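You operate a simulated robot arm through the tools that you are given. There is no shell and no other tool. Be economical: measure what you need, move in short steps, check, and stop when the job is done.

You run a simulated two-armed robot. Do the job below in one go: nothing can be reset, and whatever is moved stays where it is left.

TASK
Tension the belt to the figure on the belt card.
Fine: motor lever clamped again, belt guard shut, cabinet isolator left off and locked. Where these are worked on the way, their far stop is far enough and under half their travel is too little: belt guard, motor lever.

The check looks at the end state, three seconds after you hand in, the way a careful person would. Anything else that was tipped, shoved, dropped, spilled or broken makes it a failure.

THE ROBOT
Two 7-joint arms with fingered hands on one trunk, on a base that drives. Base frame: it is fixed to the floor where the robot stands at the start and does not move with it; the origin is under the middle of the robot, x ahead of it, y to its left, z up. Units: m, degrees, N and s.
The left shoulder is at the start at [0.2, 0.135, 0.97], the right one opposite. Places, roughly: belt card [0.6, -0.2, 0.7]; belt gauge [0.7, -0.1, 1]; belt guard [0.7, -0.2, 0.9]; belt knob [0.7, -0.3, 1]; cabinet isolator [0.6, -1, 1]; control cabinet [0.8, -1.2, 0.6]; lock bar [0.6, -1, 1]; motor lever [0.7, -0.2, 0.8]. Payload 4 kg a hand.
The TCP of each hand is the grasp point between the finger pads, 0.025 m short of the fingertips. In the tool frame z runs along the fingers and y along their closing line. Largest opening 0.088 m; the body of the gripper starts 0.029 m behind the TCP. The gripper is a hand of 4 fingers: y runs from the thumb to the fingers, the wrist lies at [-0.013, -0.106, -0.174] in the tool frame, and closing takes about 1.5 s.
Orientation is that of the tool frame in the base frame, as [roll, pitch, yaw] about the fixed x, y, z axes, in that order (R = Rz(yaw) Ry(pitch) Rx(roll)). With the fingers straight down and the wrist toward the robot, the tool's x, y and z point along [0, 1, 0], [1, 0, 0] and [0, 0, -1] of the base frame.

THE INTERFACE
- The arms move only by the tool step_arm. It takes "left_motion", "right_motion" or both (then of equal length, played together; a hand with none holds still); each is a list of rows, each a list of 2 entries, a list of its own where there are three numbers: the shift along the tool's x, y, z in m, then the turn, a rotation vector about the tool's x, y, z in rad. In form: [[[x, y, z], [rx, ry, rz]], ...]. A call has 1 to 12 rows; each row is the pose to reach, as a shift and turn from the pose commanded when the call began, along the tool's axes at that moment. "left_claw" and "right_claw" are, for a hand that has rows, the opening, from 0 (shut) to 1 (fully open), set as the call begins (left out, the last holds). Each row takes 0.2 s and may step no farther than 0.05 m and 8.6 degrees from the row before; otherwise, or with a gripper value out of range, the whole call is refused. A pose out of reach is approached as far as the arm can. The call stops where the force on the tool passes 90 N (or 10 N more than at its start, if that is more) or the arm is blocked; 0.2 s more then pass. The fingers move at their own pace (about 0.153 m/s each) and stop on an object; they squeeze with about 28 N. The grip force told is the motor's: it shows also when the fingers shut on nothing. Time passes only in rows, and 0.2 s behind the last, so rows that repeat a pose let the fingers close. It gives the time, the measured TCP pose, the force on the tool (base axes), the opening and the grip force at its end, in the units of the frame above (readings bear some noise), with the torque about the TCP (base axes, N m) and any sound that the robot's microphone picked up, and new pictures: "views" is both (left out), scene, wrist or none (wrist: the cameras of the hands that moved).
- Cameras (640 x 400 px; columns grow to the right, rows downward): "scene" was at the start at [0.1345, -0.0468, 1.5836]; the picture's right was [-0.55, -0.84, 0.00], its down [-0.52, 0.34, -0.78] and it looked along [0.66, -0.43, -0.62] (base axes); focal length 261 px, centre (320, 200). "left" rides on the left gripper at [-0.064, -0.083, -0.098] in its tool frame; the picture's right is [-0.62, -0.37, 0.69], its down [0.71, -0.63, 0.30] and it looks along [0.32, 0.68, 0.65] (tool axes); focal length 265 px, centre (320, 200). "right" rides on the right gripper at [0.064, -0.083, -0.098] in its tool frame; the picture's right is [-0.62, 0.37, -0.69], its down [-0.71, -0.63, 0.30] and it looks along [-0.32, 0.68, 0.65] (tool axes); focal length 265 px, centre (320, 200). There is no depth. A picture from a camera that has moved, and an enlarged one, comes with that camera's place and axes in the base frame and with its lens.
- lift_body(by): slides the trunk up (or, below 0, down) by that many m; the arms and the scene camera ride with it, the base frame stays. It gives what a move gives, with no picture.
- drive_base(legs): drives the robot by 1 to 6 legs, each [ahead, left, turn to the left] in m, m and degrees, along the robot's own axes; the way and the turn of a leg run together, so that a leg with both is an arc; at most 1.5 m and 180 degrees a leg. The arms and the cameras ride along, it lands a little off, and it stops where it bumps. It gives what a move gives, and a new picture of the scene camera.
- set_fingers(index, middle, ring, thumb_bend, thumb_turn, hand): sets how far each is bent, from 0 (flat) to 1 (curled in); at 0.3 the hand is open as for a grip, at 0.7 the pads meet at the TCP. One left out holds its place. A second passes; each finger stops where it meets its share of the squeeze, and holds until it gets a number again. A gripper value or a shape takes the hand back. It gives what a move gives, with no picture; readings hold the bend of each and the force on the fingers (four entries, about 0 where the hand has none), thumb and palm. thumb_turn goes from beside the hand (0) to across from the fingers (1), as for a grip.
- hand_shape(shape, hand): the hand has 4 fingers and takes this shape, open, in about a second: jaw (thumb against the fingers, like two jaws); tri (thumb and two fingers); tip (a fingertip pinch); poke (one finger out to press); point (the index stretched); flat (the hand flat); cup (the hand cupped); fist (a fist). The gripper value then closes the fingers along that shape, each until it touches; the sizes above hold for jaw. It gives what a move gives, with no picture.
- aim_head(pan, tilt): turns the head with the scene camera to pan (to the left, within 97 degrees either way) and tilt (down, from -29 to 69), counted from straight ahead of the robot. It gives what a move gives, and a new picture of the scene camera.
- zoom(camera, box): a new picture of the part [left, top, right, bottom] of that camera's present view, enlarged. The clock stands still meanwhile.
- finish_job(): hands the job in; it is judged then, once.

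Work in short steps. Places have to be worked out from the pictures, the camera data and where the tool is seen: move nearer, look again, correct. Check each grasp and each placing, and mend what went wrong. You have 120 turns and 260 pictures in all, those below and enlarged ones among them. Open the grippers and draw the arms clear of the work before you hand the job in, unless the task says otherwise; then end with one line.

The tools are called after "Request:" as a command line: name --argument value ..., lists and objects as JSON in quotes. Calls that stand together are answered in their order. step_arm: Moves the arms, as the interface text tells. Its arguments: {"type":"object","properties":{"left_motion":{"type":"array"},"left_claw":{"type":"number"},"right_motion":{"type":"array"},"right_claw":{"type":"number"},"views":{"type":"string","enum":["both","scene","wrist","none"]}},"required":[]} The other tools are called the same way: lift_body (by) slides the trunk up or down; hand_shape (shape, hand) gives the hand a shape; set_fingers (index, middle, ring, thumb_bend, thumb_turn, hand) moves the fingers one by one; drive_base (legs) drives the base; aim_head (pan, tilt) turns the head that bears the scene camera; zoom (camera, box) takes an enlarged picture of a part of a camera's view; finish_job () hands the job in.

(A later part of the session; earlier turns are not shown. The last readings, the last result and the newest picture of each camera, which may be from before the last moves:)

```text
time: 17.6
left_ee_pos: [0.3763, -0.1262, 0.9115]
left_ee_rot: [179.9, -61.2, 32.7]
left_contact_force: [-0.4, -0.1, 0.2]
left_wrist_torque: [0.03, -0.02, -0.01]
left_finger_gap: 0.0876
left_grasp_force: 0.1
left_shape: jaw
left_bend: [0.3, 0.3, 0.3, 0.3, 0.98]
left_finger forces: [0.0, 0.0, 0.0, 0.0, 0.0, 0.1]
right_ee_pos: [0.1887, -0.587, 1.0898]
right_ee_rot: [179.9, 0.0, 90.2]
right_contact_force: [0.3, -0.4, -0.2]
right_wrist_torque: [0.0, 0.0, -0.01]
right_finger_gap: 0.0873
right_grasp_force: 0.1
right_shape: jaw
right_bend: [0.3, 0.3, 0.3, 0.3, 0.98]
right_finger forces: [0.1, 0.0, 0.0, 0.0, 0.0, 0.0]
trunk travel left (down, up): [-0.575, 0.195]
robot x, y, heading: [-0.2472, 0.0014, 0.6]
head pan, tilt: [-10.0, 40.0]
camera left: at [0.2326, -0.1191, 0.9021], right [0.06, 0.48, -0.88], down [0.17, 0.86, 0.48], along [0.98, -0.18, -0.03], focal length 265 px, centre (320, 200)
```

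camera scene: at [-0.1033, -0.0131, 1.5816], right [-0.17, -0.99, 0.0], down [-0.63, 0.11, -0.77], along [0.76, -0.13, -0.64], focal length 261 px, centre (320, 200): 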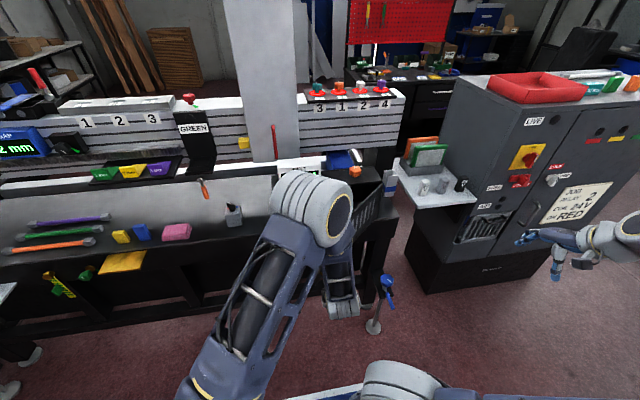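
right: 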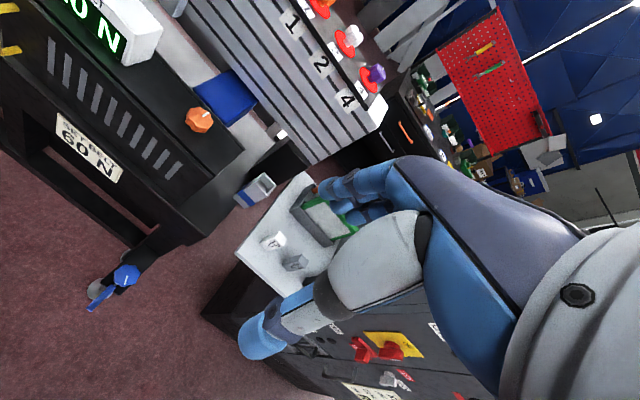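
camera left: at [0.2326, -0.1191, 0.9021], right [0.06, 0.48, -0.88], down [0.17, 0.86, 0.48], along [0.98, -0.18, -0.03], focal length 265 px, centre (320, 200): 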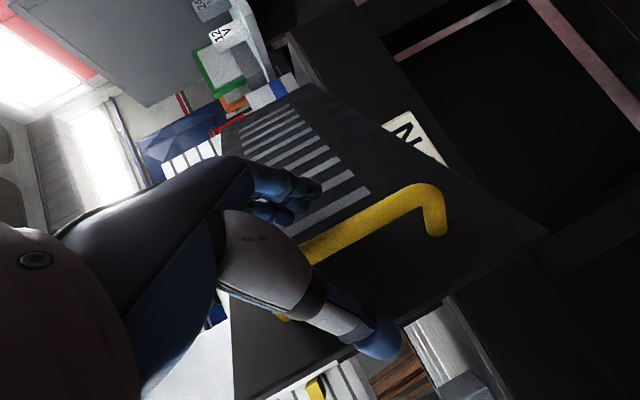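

Fingers are open around the bar. I back out, then lift above the guard's top edge while turning the tool downwards.

Request:
step_arm --left_motion '[[[0, 0, -0.04], [0, 0, 0]], [[0, 0, -0.08], [0, 0, 0]], [[0.039, 0, -0.101], [0, -0.14, 0]], [[0.078, 0, -0.123], [0, -0.28, 0]], [[0.117, 0, -0.144], [0, -0.42, 0]], [[0.156, 0, -0.165], [0, -0.56, 0]], [[0.193, 0, -0.186], [0, -0.7, 0]], [[0.193, 0, -0.186], [0, -0.84, 0]], [[0.193, 0, -0.186], [0, -0.96, 0]]]' --views "both"

```text
time: 19.6
left_ee_pos: [0.3117, -0.1673, 1.1703]
left_ee_rot: [-180.0, -6.3, 32.1]
left_contact_force: [3.1, 3.8, 1.3]
left_wrist_torque: [-0.3, 0.21, -0.06]
left_finger_gap: 0.0878
left_grasp_force: 0.0
left_shape: jaw
left_bend: [0.3, 0.3, 0.3, 0.3, 0.98]
left_finger forces: [0.1, 0.0, 0.0, 0.0, 0.1, 0.0]
left hand out of reach, approached as far as the arm can: row 7, 8
right_ee_pos: [0.1857, -0.5872, 1.0897]
right_ee_rot: [179.9, 0.1, 90.3]
right_contact_force: [-0.2, -0.3, 0.3]
right_wrist_torque: [0.04, -0.05, 0.01]
right_finger_gap: 0.0875
right_grasp_force: 0.0
right_shape: jaw
right_bend: [0.3, 0.3, 0.3, 0.3, 0.98]
right_finger forces: [0.0, 0.0, 0.0, 0.0, 0.0, 0.0]
trunk travel left (down, up): [-0.575, 0.195]
robot x, y, heading: [-0.2489, 0.0002, 0.7]
head pan, tilt: [-10.0, 40.0]
camera scene: at [-0.1037, -0.0144, 1.5817], right [-0.17, -0.99, 0.0], down [-0.63, 0.11, -0.77], along [0.76, -0.13, -0.64], focal length 261 px, centre (320, 200)
camera left: at [0.2049, -0.1368, 1.2609], right [-0.65, 0.03, -0.76], down [0.3, 0.93, -0.22], along [0.7, -0.37, -0.61], focal length 265 px, centre (320, 200)
```

scene: 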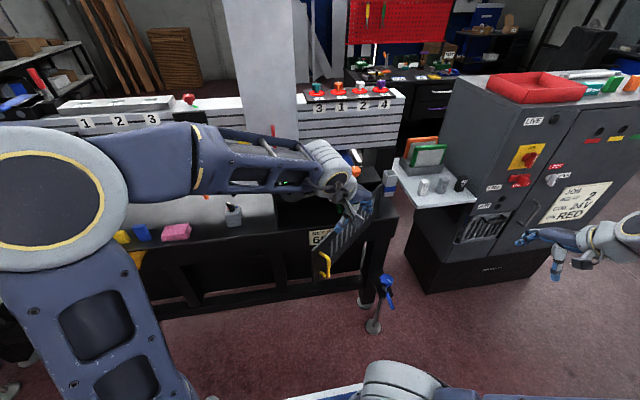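
left: 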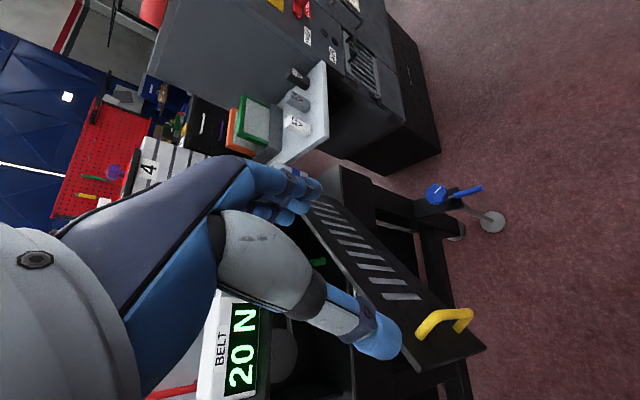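

The guard stands at ~50°. I carry the closed hand over its edge to the inside, then down beside it.

Request:
step_arm --left_motion '[[[0.045, 0.002, 0.005], [0, 0, 0]], [[0.09, 0.004, 0.01], [0, 0, 0]], [[0.13, 0.006, 0.015], [0, 0, 0]], [[0.175, 0.008, 0.02], [0, -0.05, 0]], [[0.2165, 0.01, 0.024], [0, -0.11, 0]], [[0.212, 0.01, 0.07], [0, -0.11, 0]], [[0.207, 0.01, 0.12], [0, -0.11, 0]], [[0.202, 0.01, 0.165], [0, -0.11, 0]], [[0.196, 0.01, 0.21], [0, -0.11, 0]], [[0.19, 0.01, 0.255], [0, -0.11, 0]]]' --left_claw 0 --views "both"

```text
refused: row 7 steps farther than a row can; nothing moved
```

Request:
step_arm --left_motion '[[[0.045, 0.002, 0.005], [0, 0, 0]], [[0.09, 0.004, 0.01], [0, 0, 0]], [[0.13, 0.006, 0.015], [0, 0, 0]], [[0.175, 0.008, 0.02], [0, -0.05, 0]], [[0.2165, 0.01, 0.024], [0, -0.11, 0]], [[0.212, 0.01, 0.07], [0, -0.11, 0]], [[0.207, 0.01, 0.116], [0, -0.11, 0]], [[0.202, 0.01, 0.163], [0, -0.11, 0]], [[0.196, 0.01, 0.209], [0, -0.11, 0]], [[0.19, 0.01, 0.255], [0, -0.11, 0]]]' --left_claw 0 --views "both"

```text
time: 21.8
left_ee_pos: [0.5195, -0.0952, 1.0183]
left_ee_rot: [178.3, -5.1, 39.9]
left_contact_force: [-0.3, 0.3, 1.0]
left_wrist_torque: [0.02, -0.02, 0.03]
left_finger_gap: 0.0
left_grasp_force: 29.1
left_shape: jaw
left_bend: [0.7, 0.7, 0.7, 0.39, 1.0]
left_finger forces: [0.0, 0.0, 0.1, 0.0, 0.0, 0.1]
left hand out of reach, approached as far as the arm can: row 5, 6, 7, 8, 9, 10
right_ee_pos: [0.1879, -0.5874, 1.0897]
right_ee_rot: [-179.9, 0.0, 90.3]
right_contact_force: [1.5, 0.7, 0.3]
right_wrist_torque: [-0.01, 0.02, -0.01]
right_finger_gap: 0.0875
right_grasp_force: 0.1
right_shape: jaw
right_bend: [0.3, 0.3, 0.3, 0.3, 0.98]
right_finger forces: [0.1, 0.1, 0.1, 0.0, 0.0, 0.1]
trunk travel left (down, up): [-0.575, 0.195]
robot x, y, heading: [-0.2499, -0.0003, 0.5]
head pan, tilt: [-10.0, 40.0]
camera scene: at [-0.1023, -0.0144, 1.5814], right [-0.17, -0.99, 0.0], down [-0.63, 0.11, -0.77], along [0.76, -0.13, -0.64], focal length 261 px, centre (320, 200)
camera left: at [0.4079, -0.0753, 1.1087], right [-0.65, -0.09, -0.76], down [0.17, 0.95, -0.26], along [0.74, -0.29, -0.6], focal length 265 px, centre (320, 200)
```

scene: 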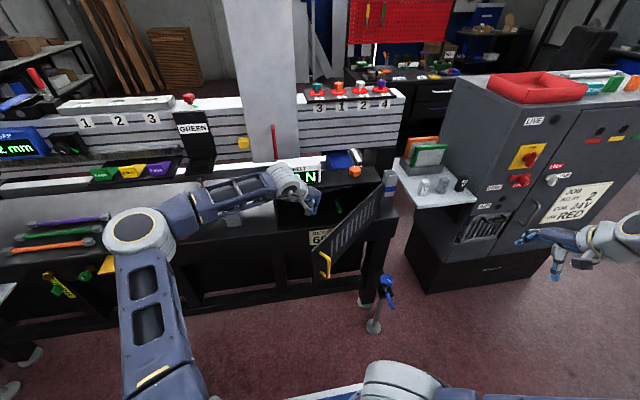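
left: 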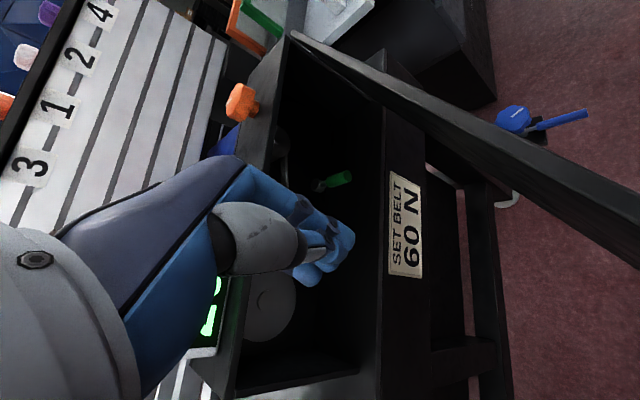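

The inside is visible now: a green lever and two pulleys. The hand is inside the guard but too high; I yaw it back and lower it next to the guard's inner face.

Request:
step_arm --left_motion '[[[-0.005, -0.005, 0.015], [0, 0, 0.1]], [[-0.01, -0.01, 0.03], [0, 0, 0.22]], [[-0.015, -0.012, 0.05], [0, 0, 0.34]], [[-0.02, -0.015, 0.07], [0, 0, 0.46]], [[-0.025, -0.02, 0.09], [0, 0, 0.58]]]' --views "both"

```text
time: 23.0
left_ee_pos: [0.5135, -0.1243, 0.9467]
left_ee_rot: [178.6, -7.2, 29.4]
left_contact_force: [-0.8, -0.4, 0.5]
left_wrist_torque: [-0.01, 0.03, -0.02]
left_finger_gap: 0.0
left_grasp_force: 28.2
left_shape: jaw
left_bend: [0.7, 0.7, 0.7, 0.4, 1.0]
left_finger forces: [0.1, 0.1, 0.1, 0.0, 0.1, 0.1]
left hand out of reach, approached as far as the arm can: row 2, 3, 4, 5
right_ee_pos: [0.1875, -0.5877, 1.09]
right_ee_rot: [180.0, 0.0, 90.2]
right_contact_force: [0.1, 0.5, -0.1]
right_wrist_torque: [-0.02, 0.03, 0.01]
right_finger_gap: 0.088
right_grasp_force: 0.1
right_shape: jaw
right_bend: [0.3, 0.3, 0.3, 0.3, 0.98]
right_finger forces: [0.0, 0.0, 0.0, 0.0, 0.1, 0.0]
trunk travel left (down, up): [-0.575, 0.195]
robot x, y, heading: [-0.2494, 0.0007, 0.4]
head pan, tilt: [-10.0, 40.0]
camera scene: at [-0.1023, -0.0143, 1.5814], right [-0.17, -0.99, 0.0], down [-0.63, 0.11, -0.77], along [0.76, -0.13, -0.64], focal length 261 px, centre (320, 200)
camera left: at [0.4047, -0.0867, 1.0349], right [-0.63, 0.05, -0.77], down [0.35, 0.91, -0.23], along [0.69, -0.41, -0.59], focal length 265 px, centre (320, 200)
```

scene: 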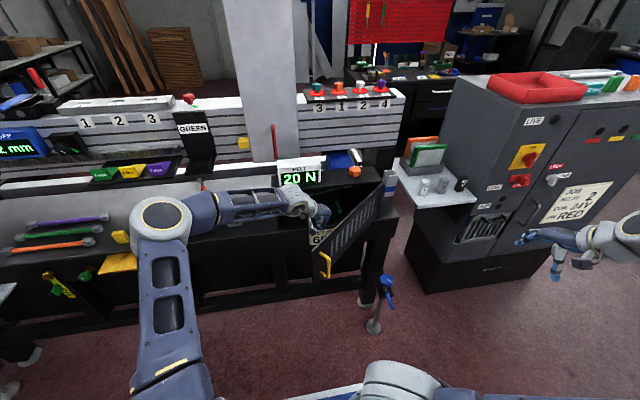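
left: 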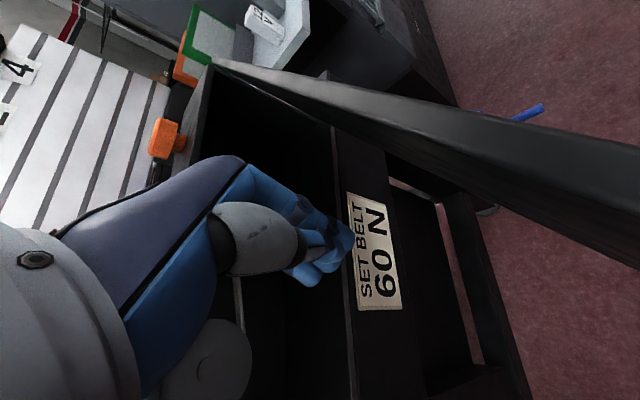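

Height is good (z 0.947), just inside the guard. I push the guard on, toward (-x, -y).

Request:
step_arm --left_motion '[[[-0.025, 0.028, -0.003], [0, 0, 0]], [[-0.05, 0.056, -0.006], [0, 0, 0]], [[-0.075, 0.084, -0.009], [0, 0, 0]], [[-0.1, 0.112, -0.013], [0, 0, 0]], [[-0.125, 0.14, -0.016], [0, 0, 0]], [[-0.15, 0.167, -0.019], [0, 0, 0]]]' --views "both"

```text
time: 24.4
left_ee_pos: [0.461, -0.3405, 0.9527]
left_ee_rot: [178.6, -7.0, 29.6]
left_contact_force: [1.0, -0.5, -0.1]
left_wrist_torque: [-0.02, 0.03, 0.01]
left_finger_gap: 0.0
left_grasp_force: 27.7
left_shape: jaw
left_bend: [0.7, 0.7, 0.7, 0.4, 1.0]
left_finger forces: [0.0, 0.1, 0.1, 0.0, 0.0, 0.0]
right_ee_pos: [0.1884, -0.587, 1.0899]
right_ee_rot: [-180.0, 0.0, 90.3]
right_contact_force: [-1.1, -0.3, -0.9]
right_wrist_torque: [0.01, 0.01, -0.02]
right_finger_gap: 0.0876
right_grasp_force: 0.0
right_shape: jaw
right_bend: [0.3, 0.3, 0.3, 0.3, 0.98]
right_finger forces: [0.1, 0.0, 0.0, 0.0, 0.1, 0.0]
trunk travel left (down, up): [-0.575, 0.195]
robot x, y, heading: [-0.249, -0.0022, 0.3]
head pan, tilt: [-10.0, 40.0]
camera scene: at [-0.1022, -0.0141, 1.5814], right [-0.17, -0.99, 0.0], down [-0.63, 0.11, -0.77], along [0.76, -0.13, -0.64], focal length 261 px, centre (320, 200)
camera left: at [0.3532, -0.3027, 1.0395], right [-0.63, 0.05, -0.77], down [0.35, 0.91, -0.23], along [0.69, -0.41, -0.59], focal length 265 px, centre (320, 200)
```

scene: 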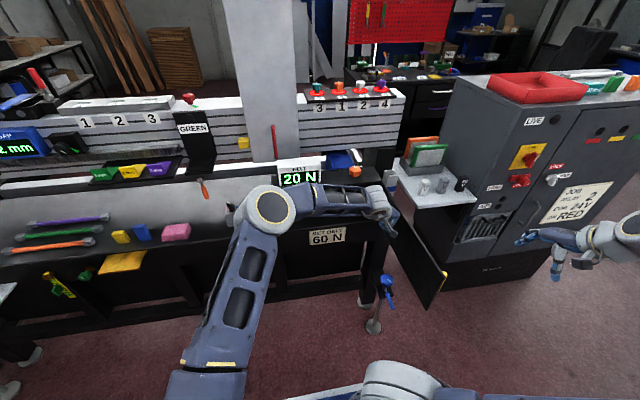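
left: 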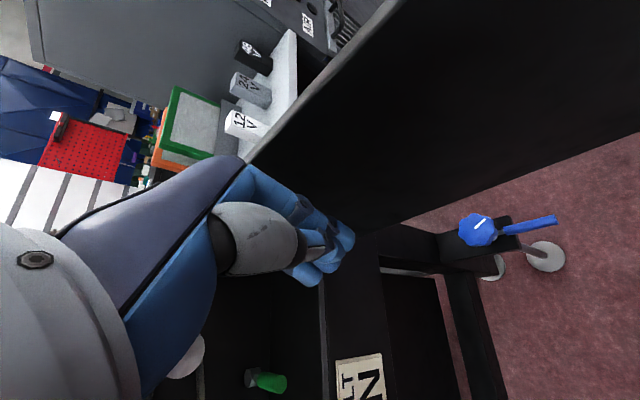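

The guard is now past 90°. I draw the left hand back and left to view the lever.

Request:
step_arm --left_motion '[[[0.02, -0.038, -0.018], [0, 0, 0]], [[0.04, -0.076, -0.036], [0, 0, 0]], [[0.06, -0.114, -0.054], [0, 0, 0]], [[0.08, -0.152, -0.072], [0, 0, 0]], [[0.1, -0.19, -0.09], [0, 0, 0]], [[0.12, -0.228, -0.107], [0, 0, 0]], [[0.09, -0.268, -0.107], [0, 0, 0]], [[0.06, -0.308, -0.107], [0, 0, 0]]]' --left_claw 1 --views "wrist"

Request:
lift_body --by -0.25

Request:
aim_head --pan -14 --tilt 28

Request:
zoom --camera "scene" --box '[230, 140, 410, 260]'

```text
time: 26.2
left_ee_pos: [0.3527, -0.0491, 1.06]
left_ee_rot: [178.6, -7.1, 29.3]
left_contact_force: [0.5, -0.2, -0.1]
left_wrist_torque: [0.02, 0.04, 0.01]
left_finger_gap: 0.0876
left_grasp_force: 0.1
left_shape: jaw
left_bend: [0.3, 0.3, 0.3, 0.3, 0.98]
left_finger forces: [0.1, 0.0, 0.0, 0.0, 0.1, 0.0]
right_ee_pos: [0.1873, -0.5871, 1.0893]
right_ee_rot: [180.0, 0.0, 90.1]
right_contact_force: [-0.7, -0.5, -0.1]
right_wrist_torque: [-0.02, 0.01, 0.0]
right_finger_gap: 0.0874
right_grasp_force: 0.0
right_shape: jaw
right_bend: [0.3, 0.3, 0.3, 0.3, 0.98]
right_finger forces: [0.1, 0.0, 0.1, 0.0, 0.0, 0.0]
trunk travel left (down, up): [-0.575, 0.195]
robot x, y, heading: [-0.2498, -0.0033, 0.5]
head pan, tilt: [-10.0, 40.0]
camera left: at [0.2435, -0.0113, 1.1469], right [-0.63, 0.05, -0.77], down [0.35, 0.91, -0.23], along [0.69, -0.41, -0.59], focal length 265 px, centre (320, 200)
```

left: 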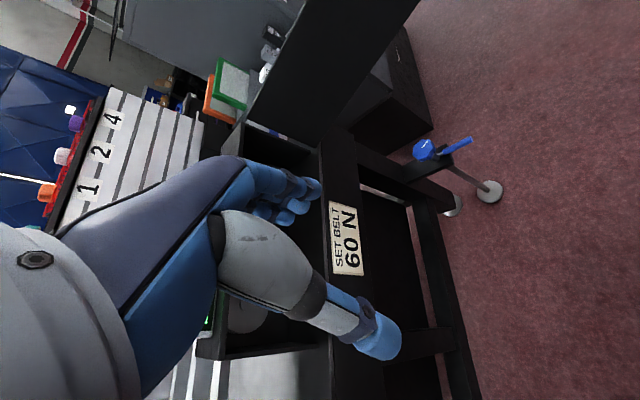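

```text
time: 28.8
left_ee_pos: [0.352, -0.048, 0.81]
left_ee_rot: [178.7, -7.0, 29.3]
left_contact_force: [1.1, 0.4, -0.7]
left_wrist_torque: [-0.01, 0.02, 0.01]
left_finger_gap: 0.0877
left_grasp_force: 0.1
left_shape: jaw
left_bend: [0.3, 0.3, 0.3, 0.3, 0.98]
left_finger forces: [0.0, 0.0, 0.0, 0.0, 0.1, 0.0]
right_ee_pos: [0.1882, -0.5881, 0.8402]
right_ee_rot: [180.0, 0.0, 90.2]
right_contact_force: [-0.4, -1.1, -0.5]
right_wrist_torque: [0.01, 0.01, 0.0]
right_finger_gap: 0.0877
right_grasp_force: 0.1
right_shape: jaw
right_bend: [0.3, 0.3, 0.3, 0.3, 0.98]
right_finger forces: [0.1, 0.0, 0.0, 0.0, 0.1, 0.0]
trunk travel left (down, up): [-0.325, 0.445]
robot x, y, heading: [-0.2483, -0.0018, 0.4]
head pan, tilt: [-10.0, 40.0]
```

```text
time: 29.5
left_ee_pos: [0.3516, -0.0494, 0.8085]
left_ee_rot: [178.6, -7.1, 29.3]
left_contact_force: [0.3, 0.2, 0.0]
left_wrist_torque: [0.01, 0.01, 0.02]
left_finger_gap: 0.0878
left_grasp_force: 0.0
left_shape: jaw
left_bend: [0.3, 0.3, 0.3, 0.3, 0.98]
left_finger forces: [0.0, 0.0, 0.1, 0.0, 0.1, 0.1]
right_ee_pos: [0.1875, -0.5876, 0.8412]
right_ee_rot: [180.0, 0.0, 90.1]
right_contact_force: [0.3, 0.8, 0.4]
right_wrist_torque: [0.0, -0.02, 0.01]
right_finger_gap: 0.0877
right_grasp_force: 0.0
right_shape: jaw
right_bend: [0.3, 0.3, 0.3, 0.3, 0.98]
right_finger forces: [0.0, 0.0, 0.0, 0.0, 0.1, 0.1]
trunk travel left (down, up): [-0.325, 0.445]
robot x, y, heading: [-0.2486, -0.0025, 0.2]
head pan, tilt: [-14.0, 28.0]
camera scene: at [-0.0975, -0.0218, 1.3499], right [-0.24, -0.97, 0.0], down [-0.46, 0.11, -0.88], along [0.86, -0.21, -0.47], focal length 261 px, centre (320, 200)
```

scene: 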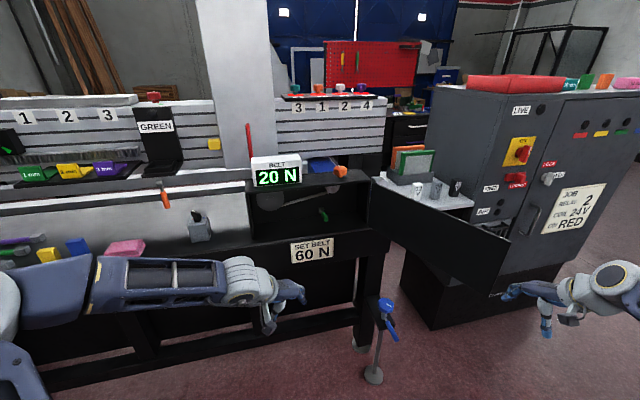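

```text
3.33 times, centred on (320, 200) of scene
camera zoom: at [-0.0975, -0.0218, 1.3499], right [-0.24, -0.97, 0.0], down [-0.46, 0.11, -0.88], along [0.86, -0.21, -0.47], focal length 869 px, centre (320, 200)
```

zoom: 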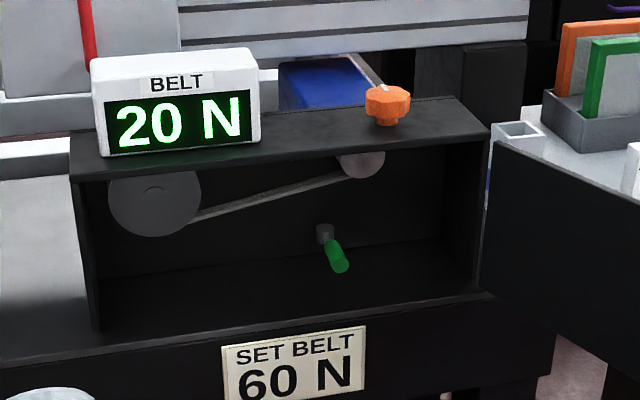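

Good view into the box. I zoom on the lever and the knob.

Request:
zoom --camera "scene" --box '[300, 185, 350, 235]'

Request:
zoom --camera "scene" --box '[310, 150, 370, 200]'

```text
8.00 times, centred on (325, 210) of scene
camera zoom: at [-0.0975, -0.0218, 1.3499], right [-0.24, -0.97, 0.0], down [-0.46, 0.11, -0.88], along [0.86, -0.21, -0.47], focal length 2085 px, centre (280, 120)
```

zoom: 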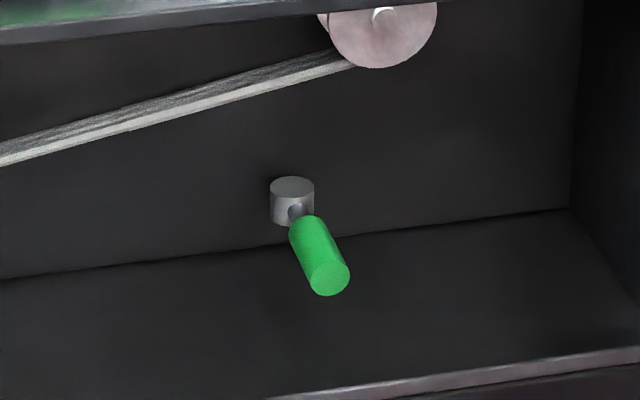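

```text
8.00 times, centred on (340, 175) of scene
camera zoom: at [-0.0975, -0.0218, 1.3499], right [-0.24, -0.97, 0.0], down [-0.46, 0.11, -0.88], along [0.86, -0.21, -0.47], focal length 2085 px, centre (160, 400)
```

zoom: 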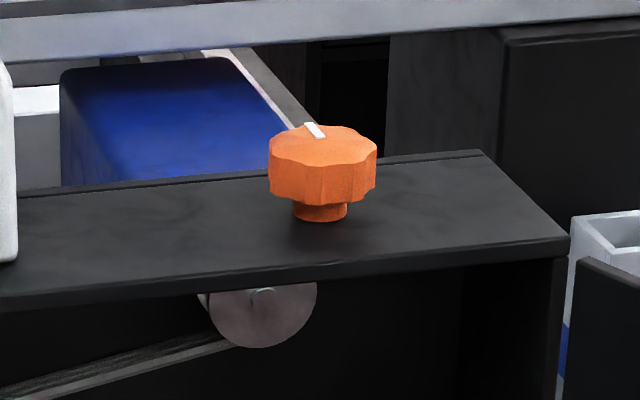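

The lever is a vertical hub at about [0.75,-0.235,0.84] with its green handle pointing straight out (-x). I will straddle the handle with the open jaw so I can push it either way; first I orient the hand.

Request:
step_arm --left_motion '[[[0.018, 0.023, -0.013], [0, 0, 0.13]], [[0.035, 0.046, -0.026], [0, 0, 0.26]], [[0.052, 0.069, -0.039], [0, 0, 0.39]], [[0.069, 0.0925, -0.052], [0, 0, 0.51]]]' --views "none"

```text
time: 30.5
left_ee_pos: [0.34, -0.0812, 0.8431]
left_ee_rot: [179.9, -6.7, 12.3]
left_contact_force: [0.1, 0.1, -0.9]
left_wrist_torque: [0.02, 0.0, -0.01]
left_finger_gap: 0.088
left_grasp_force: 0.0
left_shape: jaw
left_bend: [0.3, 0.3, 0.3, 0.3, 0.98]
left_finger forces: [0.1, 0.0, 0.0, 0.1, 0.1, 0.1]
left hand out of reach, approached as far as the arm can: row 2, 3, 4
right_ee_pos: [0.1875, -0.5879, 0.8405]
right_ee_rot: [-179.9, 0.0, 90.2]
right_contact_force: [1.0, 0.3, 0.0]
right_wrist_torque: [-0.02, -0.03, 0.02]
right_finger_gap: 0.0879
right_grasp_force: 0.1
right_shape: jaw
right_bend: [0.3, 0.3, 0.3, 0.3, 0.98]
right_finger forces: [0.1, 0.0, 0.0, 0.0, 0.0, 0.1]
trunk travel left (down, up): [-0.325, 0.445]
robot x, y, heading: [-0.2471, -0.0056, 0.2]
head pan, tilt: [-14.0, 28.0]
```

Part of the yaw was refused by joint limits; tilting the tool forward while advancing should free it.

Request:
step_arm --left_motion '[[[0.028, 0.012, -0.003], [0, 0.14, 0]], [[0.056, 0.024, -0.006], [0, 0.28, 0]], [[0.084, 0.036, -0.009], [0, 0.42, 0]], [[0.112, 0.05, -0.012], [0, 0.56, 0]], [[0.139, 0.065, -0.014], [0, 0.7, 0]]]' --views "none"

```text
time: 31.7
left_ee_pos: [0.4855, -0.1176, 0.8753]
left_ee_rot: [179.9, -47.0, 12.5]
left_contact_force: [-0.5, 0.1, 0.3]
left_wrist_torque: [-0.02, 0.0, 0.01]
left_finger_gap: 0.088
left_grasp_force: 0.1
left_shape: jaw
left_bend: [0.3, 0.3, 0.3, 0.3, 0.97]
left_finger forces: [0.0, 0.0, 0.0, 0.1, 0.1, 0.1]
left hand out of reach, approached as far as the arm can: row 1, 2, 3
right_ee_pos: [0.1878, -0.5867, 0.84]
right_ee_rot: [-179.9, 0.1, 90.3]
right_contact_force: [0.5, 0.1, 0.5]
right_wrist_torque: [0.03, 0.0, 0.0]
right_finger_gap: 0.0875
right_grasp_force: 0.2
right_shape: jaw
right_bend: [0.3, 0.3, 0.3, 0.3, 0.98]
right_finger forces: [0.0, 0.1, 0.0, 0.0, 0.1, 0.0]
trunk travel left (down, up): [-0.325, 0.445]
robot x, y, heading: [-0.2492, 0.0023, 0.3]
head pan, tilt: [-14.0, 28.0]
```

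Good. Now the rest of the tilt and yaw, moving to a pre-position in front of the handle.

Request:
step_arm --left_motion '[[[0.005, 0.033, 0.015], [-0.04, 0.112, 0.037]], [[0.01, 0.066, 0.03], [-0.08, 0.225, 0.075]], [[0.016, 0.1, 0.045], [-0.12, 0.337, 0.112]], [[0.021, 0.1326, 0.059], [-0.159, 0.45, 0.149]]]' --views "both"

Request:
zoom --camera "scene" --box '[240, 140, 400, 260]'

```text
time: 32.7
left_ee_pos: [0.5717, -0.2361, 0.8487]
left_ee_rot: [-171.1, -72.3, -8.3]
left_contact_force: [0.3, -0.9, 1.0]
left_wrist_torque: [0.0, 0.01, -0.02]
left_finger_gap: 0.0878
left_grasp_force: 0.1
left_shape: jaw
left_bend: [0.3, 0.3, 0.3, 0.3, 0.97]
left_finger forces: [0.0, 0.0, 0.1, 0.0, 0.1, 0.0]
right_ee_pos: [0.1877, -0.5862, 0.8401]
right_ee_rot: [179.9, 0.0, 90.2]
right_contact_force: [1.3, -0.4, 0.1]
right_wrist_torque: [0.02, 0.01, 0.02]
right_finger_gap: 0.0877
right_grasp_force: 0.1
right_shape: jaw
right_bend: [0.3, 0.3, 0.3, 0.3, 0.98]
right_finger forces: [0.0, 0.1, 0.1, 0.0, 0.1, 0.0]
trunk travel left (down, up): [-0.325, 0.445]
robot x, y, heading: [-0.249, -0.0011, 0.1]
head pan, tilt: [-14.0, 28.0]
camera scene: at [-0.0976, -0.0216, 1.35], right [-0.24, -0.97, 0.0], down [-0.46, 0.11, -0.88], along [0.86, -0.21, -0.47], focal length 261 px, centre (320, 200)
camera left: at [0.4574, -0.152, 0.8216], right [0.47, 0.41, -0.78], down [0.5, 0.6, 0.62], along [0.72, -0.69, 0.08], focal length 265 px, centre (320, 200)
```

scene: 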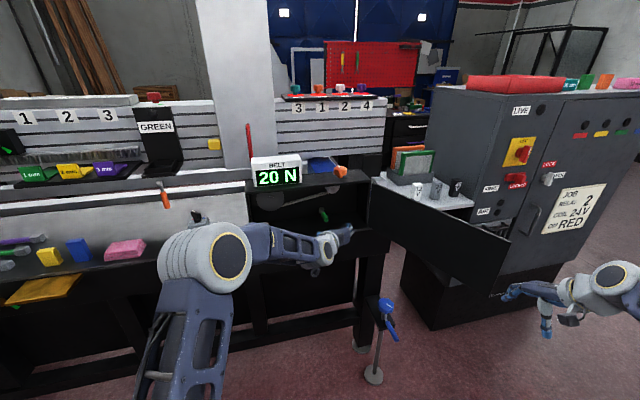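
left: 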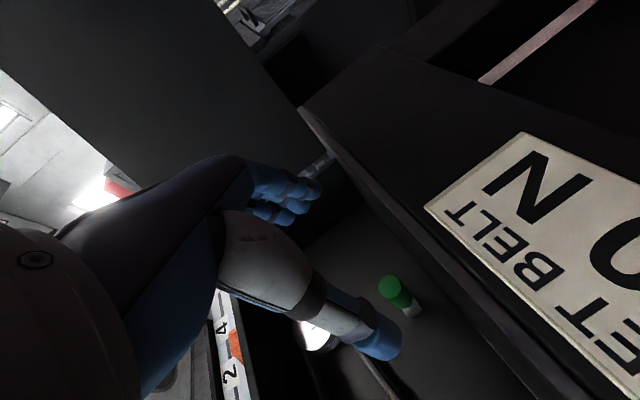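

```text
3.33 times, centred on (320, 200) of scene
camera zoom: at [-0.0976, -0.0216, 1.35], right [-0.24, -0.97, 0.0], down [-0.46, 0.11, -0.88], along [0.86, -0.21, -0.47], focal length 869 px, centre (320, 200)
```

zoom: 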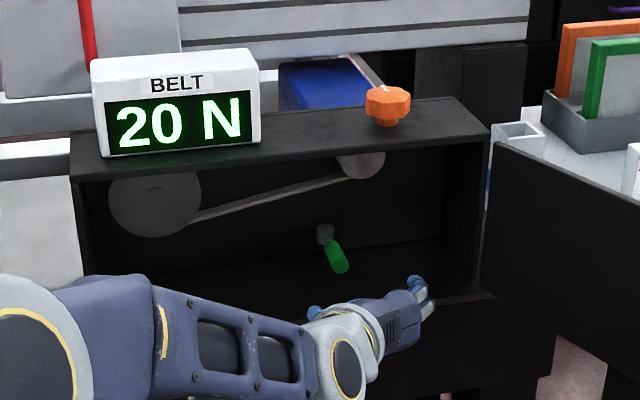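

Handle end is at about [0.663, -0.231, 0.845]. I advance so thumb and fingers straddle it.

Request:
step_arm --left_motion '[[[0.013, -0.002, 0.035], [0, 0, 0]], [[0.026, -0.004, 0.07], [0, 0, 0]], [[0.04, -0.005, 0.106], [0, 0, 0]]]' --views "both"

Request:
zoom --camera "scene" --box '[270, 160, 390, 250]'

```text
time: 33.5
left_ee_pos: [0.6831, -0.2302, 0.8543]
left_ee_rot: [-170.9, -72.2, -8.3]
left_contact_force: [-0.5, 0.1, 1.1]
left_wrist_torque: [-0.05, -0.01, -0.02]
left_finger_gap: 0.0881
left_grasp_force: 0.0
left_shape: jaw
left_bend: [0.3, 0.3, 0.3, 0.3, 0.97]
left_finger forces: [0.0, 0.0, 0.0, 0.0, 0.1, 0.0]
right_ee_pos: [0.1875, -0.5877, 0.8398]
right_ee_rot: [-180.0, 0.0, 90.2]
right_contact_force: [-0.7, -0.1, 0.4]
right_wrist_torque: [0.0, -0.03, 0.0]
right_finger_gap: 0.0876
right_grasp_force: 0.0
right_shape: jaw
right_bend: [0.3, 0.3, 0.3, 0.3, 0.98]
right_finger forces: [0.1, 0.0, 0.0, 0.0, 0.1, 0.0]
trunk travel left (down, up): [-0.325, 0.445]
robot x, y, heading: [-0.2532, -0.0007, 0.3]
head pan, tilt: [-14.0, 28.0]
camera scene: at [-0.0977, -0.0219, 1.35], right [-0.24, -0.97, 0.0], down [-0.46, 0.11, -0.88], along [0.86, -0.21, -0.47], focal length 261 px, centre (320, 200)
camera left: at [0.5691, -0.1461, 0.8264], right [0.47, 0.41, -0.78], down [0.5, 0.6, 0.62], along [0.72, -0.68, 0.08], focal length 265 px, centre (320, 200)
```

scene: 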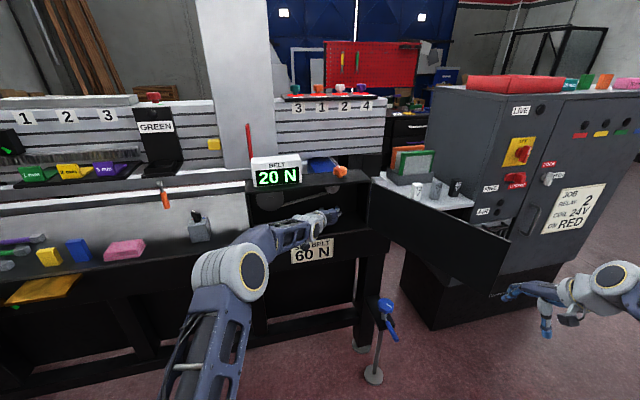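
left: 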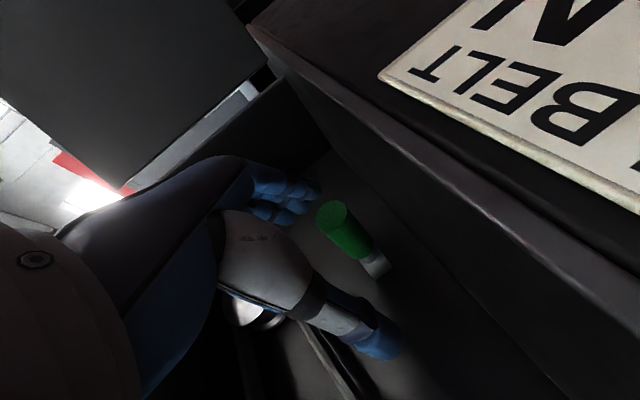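

```text
4.44 times, centred on (330, 205) of scene
camera zoom: at [-0.0977, -0.0219, 1.35], right [-0.24, -0.97, 0.0], down [-0.46, 0.11, -0.88], along [0.86, -0.21, -0.47], focal length 1158 px, centre (276, 178)
```

zoom: 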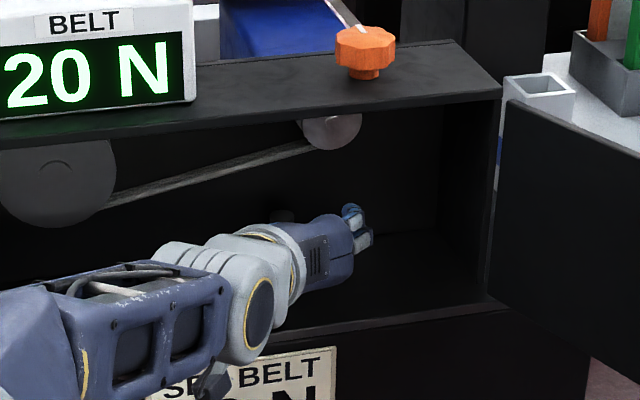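

The handle lies between thumb and fingers. I lower 1 cm and close on it.

Request:
step_arm --left_motion '[[[-0.01, 0, 0.005], [0, 0, 0]], [[-0.01, 0, 0.005], [0, 0, 0]], [[-0.01, 0, 0.005], [0, 0, 0]], [[-0.01, 0, 0.005], [0, 0, 0]], [[-0.01, 0, 0.005], [0, 0, 0]], [[-0.01, 0, 0.005], [0, 0, 0]], [[-0.01, 0, 0.005], [0, 0, 0]]]' --left_claw 0 --views "wrist"

```text
time: 35.1
left_ee_pos: [0.6861, -0.2292, 0.8418]
left_ee_rot: [-170.7, -72.2, -8.5]
left_contact_force: [3.8, 1.8, -1.0]
left_wrist_torque: [0.02, -0.01, 0.0]
left_finger_gap: 0.0126
left_grasp_force: 27.9
left_shape: jaw
left_bend: [0.74, 0.56, 0.62, 0.72, 1.0]
left_finger forces: [13.2, 9.2, 0.0, 0.0, 23.4, 0.0]
right_ee_pos: [0.1873, -0.5869, 0.8403]
right_ee_rot: [180.0, 0.0, 90.1]
right_contact_force: [-0.5, -0.3, 0.5]
right_wrist_torque: [0.01, -0.03, 0.01]
right_finger_gap: 0.0876
right_grasp_force: 0.1
right_shape: jaw
right_bend: [0.3, 0.3, 0.3, 0.3, 0.98]
right_finger forces: [0.1, 0.0, 0.0, 0.0, 0.1, 0.0]
trunk travel left (down, up): [-0.325, 0.445]
robot x, y, heading: [-0.2462, -0.0029, 0.3]
head pan, tilt: [-14.0, 28.0]
camera left: at [0.5714, -0.1451, 0.8146], right [0.47, 0.41, -0.78], down [0.5, 0.6, 0.62], along [0.72, -0.68, 0.08], focal length 265 px, centre (320, 200)
```

left: 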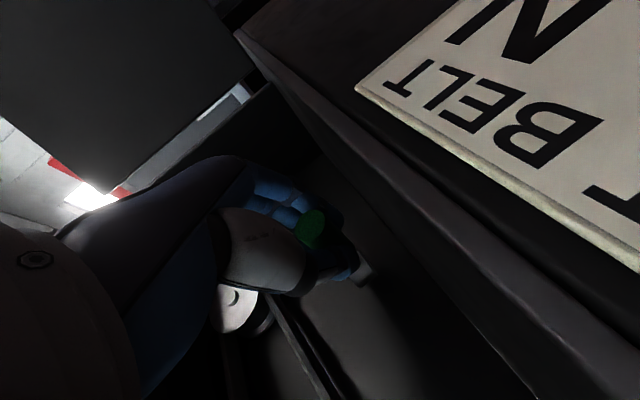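

Gripped (gap 13 mm). I try turning it a few degrees toward the left, watching force.

Request:
step_arm --left_motion '[[[0, -0.009, 0.001], [-0.124, 0.006, 0.039]], [[0, -0.017, 0.002], [-0.2475, 0.012, 0.078]]]' --views "wrist"

Request:
zoom --camera "scene" --box '[240, 160, 360, 250]'

```text
time: 35.7
left_ee_pos: [0.6903, -0.207, 0.8277]
left_ee_rot: [-168.7, -71.1, -25.1]
left_contact_force: [29.9, -11.4, -26.9]
left_wrist_torque: [1.01, -0.22, 1.14]
left_finger_gap: 0.0111
left_grasp_force: 27.8
left_shape: jaw
left_bend: [0.75, 0.54, 0.72, 0.81, 1.0]
left_finger forces: [0.0, 43.5, 19.9, 0.0, 0.0, 0.0]
right_ee_pos: [0.1894, -0.588, 0.8387]
right_ee_rot: [-179.9, -0.1, 90.3]
right_contact_force: [0.3, -0.4, -0.5]
right_wrist_torque: [0.01, 0.06, 0.02]
right_finger_gap: 0.0875
right_grasp_force: 0.1
right_shape: jaw
right_bend: [0.3, 0.3, 0.3, 0.3, 0.98]
right_finger forces: [0.1, 0.0, 0.1, 0.1, 0.0, 0.0]
trunk travel left (down, up): [-0.325, 0.445]
robot x, y, heading: [-0.2481, -0.0018, 0.4]
head pan, tilt: [-14.0, 28.0]
camera left: at [0.6014, -0.097, 0.8038], right [0.55, 0.29, -0.78], down [0.65, 0.45, 0.62], along [0.53, -0.85, 0.06], focal length 265 px, centre (320, 200)
```

left: 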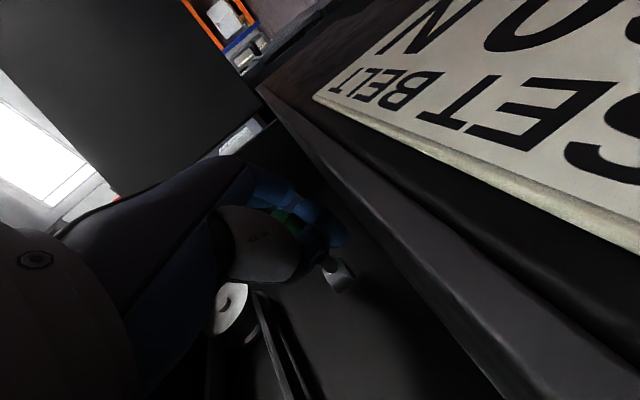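

```text
4.44 times, centred on (300, 205) of scene
camera zoom: at [-0.0958, -0.0225, 1.3486], right [-0.24, -0.97, 0.0], down [-0.46, 0.11, -0.88], along [0.86, -0.21, -0.47], focal length 1158 px, centre (409, 178)
```

zoom: 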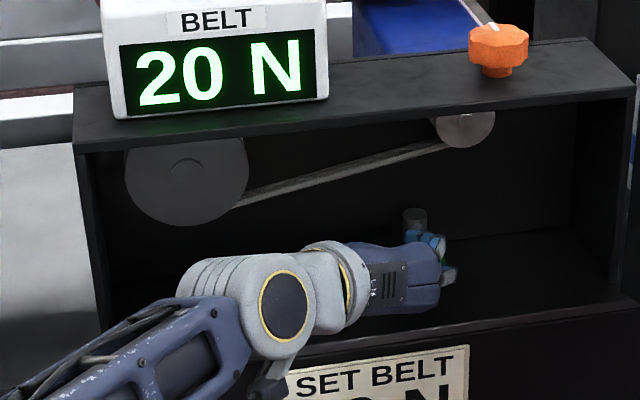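

The hand was pushed down 14 mm with ~30 N. I zoom in to see what the handle does before going on.

Request:
zoom --camera "left" --box '[200, 130, 400, 330]'

Request:
zoom --camera "scene" --box '[280, 190, 340, 230]'

```text
2.00 times, centred on (300, 230) of left
camera zoom: at [0.6014, -0.097, 0.8038], right [0.55, 0.29, -0.78], down [0.65, 0.45, 0.62], along [0.53, -0.85, 0.06], focal length 531 px, centre (360, 140)
```

zoom: 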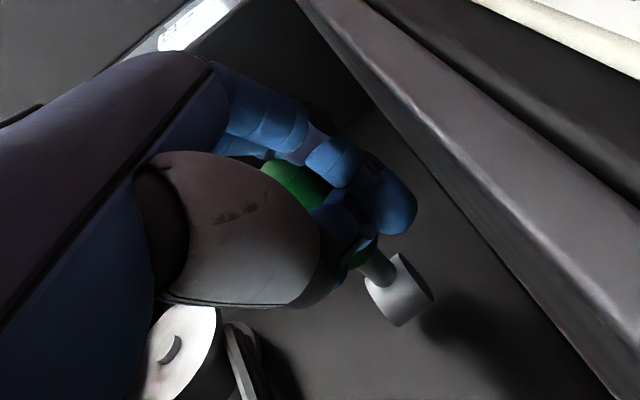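

```text
10.00 times, centred on (310, 210) of scene
camera zoom: at [-0.0958, -0.0225, 1.3486], right [-0.24, -0.97, 0.0], down [-0.46, 0.11, -0.88], along [0.86, -0.21, -0.47], focal length 2607 px, centre (420, 100)
```

zoom: 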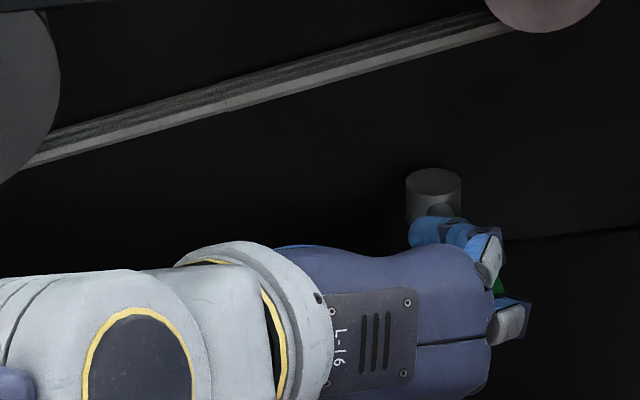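

The lever did not follow to the left; it pushes back, so it likely swings to the right. I open and return to the straddle pose.

Request:
step_arm --left_motion '[[[0.001, 0.009, 0.001], [0.124, -0.006, -0.039]], [[0.0015, 0.017, 0.002], [0.2475, -0.012, -0.078]], [[0.0015, 0.017, 0.002], [0.2475, -0.012, -0.078]], [[0.0015, 0.017, 0.002], [0.2475, -0.012, -0.078]], [[0.0015, 0.017, 0.002], [0.2475, -0.012, -0.078]]]' --left_claw 1 --views "wrist"

Request:
zoom --camera "left" --box '[200, 130, 400, 330]'

```text
time: 36.9
left_ee_pos: [0.685, -0.2294, 0.8434]
left_ee_rot: [-171.0, -72.3, -8.2]
left_contact_force: [0.4, -0.2, -0.4]
left_wrist_torque: [0.0, -0.01, 0.0]
left_finger_gap: 0.0879
left_grasp_force: 0.1
left_shape: jaw
left_bend: [0.3, 0.3, 0.3, 0.3, 0.98]
left_finger forces: [0.0, 0.1, 0.0, 0.0, 0.0, 0.1]
right_ee_pos: [0.1886, -0.5876, 0.8405]
right_ee_rot: [-180.0, 0.0, 90.2]
right_contact_force: [0.1, 0.2, -0.4]
right_wrist_torque: [-0.04, -0.02, -0.03]
right_finger_gap: 0.0877
right_grasp_force: 0.0
right_shape: jaw
right_bend: [0.3, 0.3, 0.3, 0.3, 0.98]
right_finger forces: [0.1, 0.0, 0.1, 0.0, 0.0, 0.0]
trunk travel left (down, up): [-0.325, 0.445]
robot x, y, heading: [-0.2498, -0.0025, 0.3]
head pan, tilt: [-14.0, 28.0]
camera left: at [0.571, -0.1456, 0.8162], right [0.47, 0.41, -0.78], down [0.5, 0.6, 0.62], along [0.72, -0.68, 0.08], focal length 265 px, centre (320, 200)
```

left: 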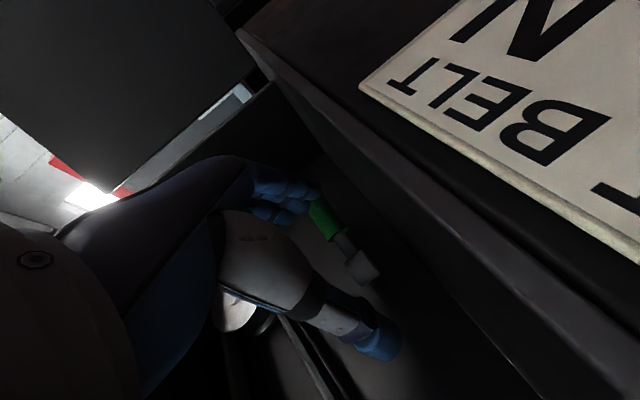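

```text
2.00 times, centred on (300, 230) of left
camera zoom: at [0.571, -0.1456, 0.8162], right [0.47, 0.41, -0.78], down [0.5, 0.6, 0.62], along [0.72, -0.68, 0.08], focal length 531 px, centre (360, 140)
```

zoom: 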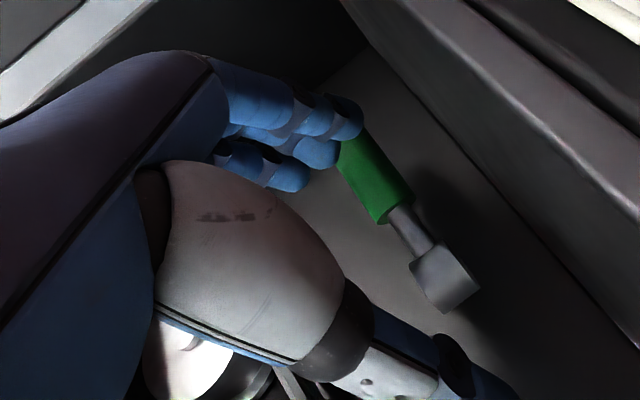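

The handle looks turned now. I back the hand off and look at the lever from the scene camera.

Request:
step_arm --left_motion '[[[0, 0, -0.04], [0, 0, 0]], [[0, 0, -0.08], [0, 0, 0]], [[0, 0, -0.12], [0, 0, 0]]]' --views "wrist"

Request:
zoom --camera "scene" --box '[300, 185, 350, 235]'

```text
time: 37.7
left_ee_pos: [0.5693, -0.2311, 0.8786]
left_ee_rot: [-171.3, -72.2, -7.7]
left_contact_force: [0.1, -0.3, -0.1]
left_wrist_torque: [0.01, -0.01, -0.04]
left_finger_gap: 0.088
left_grasp_force: 0.2
left_shape: jaw
left_bend: [0.3, 0.3, 0.3, 0.3, 0.98]
left_finger forces: [0.0, 0.0, 0.0, 0.0, 0.1, 0.0]
right_ee_pos: [0.1879, -0.5873, 0.8394]
right_ee_rot: [-180.0, 0.1, 90.2]
right_contact_force: [0.7, 0.3, 0.7]
right_wrist_torque: [0.02, 0.0, 0.01]
right_finger_gap: 0.0876
right_grasp_force: 0.0
right_shape: jaw
right_bend: [0.3, 0.3, 0.3, 0.3, 0.98]
right_finger forces: [0.0, 0.1, 0.1, 0.1, 0.0, 0.0]
trunk travel left (down, up): [-0.325, 0.445]
robot x, y, heading: [-0.2485, -0.0011, 0.5]
head pan, tilt: [-14.0, 28.0]
camera left: at [0.4552, -0.1468, 0.8509], right [0.47, 0.41, -0.78], down [0.5, 0.6, 0.62], along [0.73, -0.68, 0.08], focal length 265 px, centre (320, 200)
```

left: 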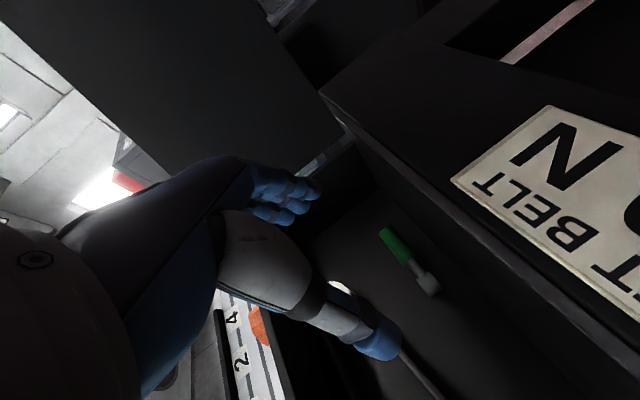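

```text
8.00 times, centred on (325, 210) of scene
camera zoom: at [-0.0973, -0.0217, 1.3499], right [-0.24, -0.97, 0.0], down [-0.46, 0.11, -0.88], along [0.86, -0.21, -0.47], focal length 2085 px, centre (280, 120)
```

zoom: 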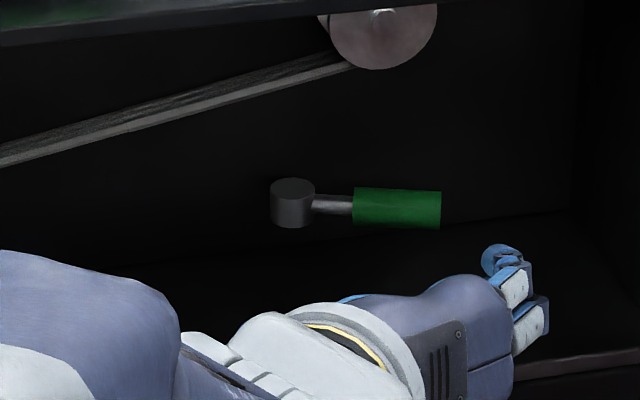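

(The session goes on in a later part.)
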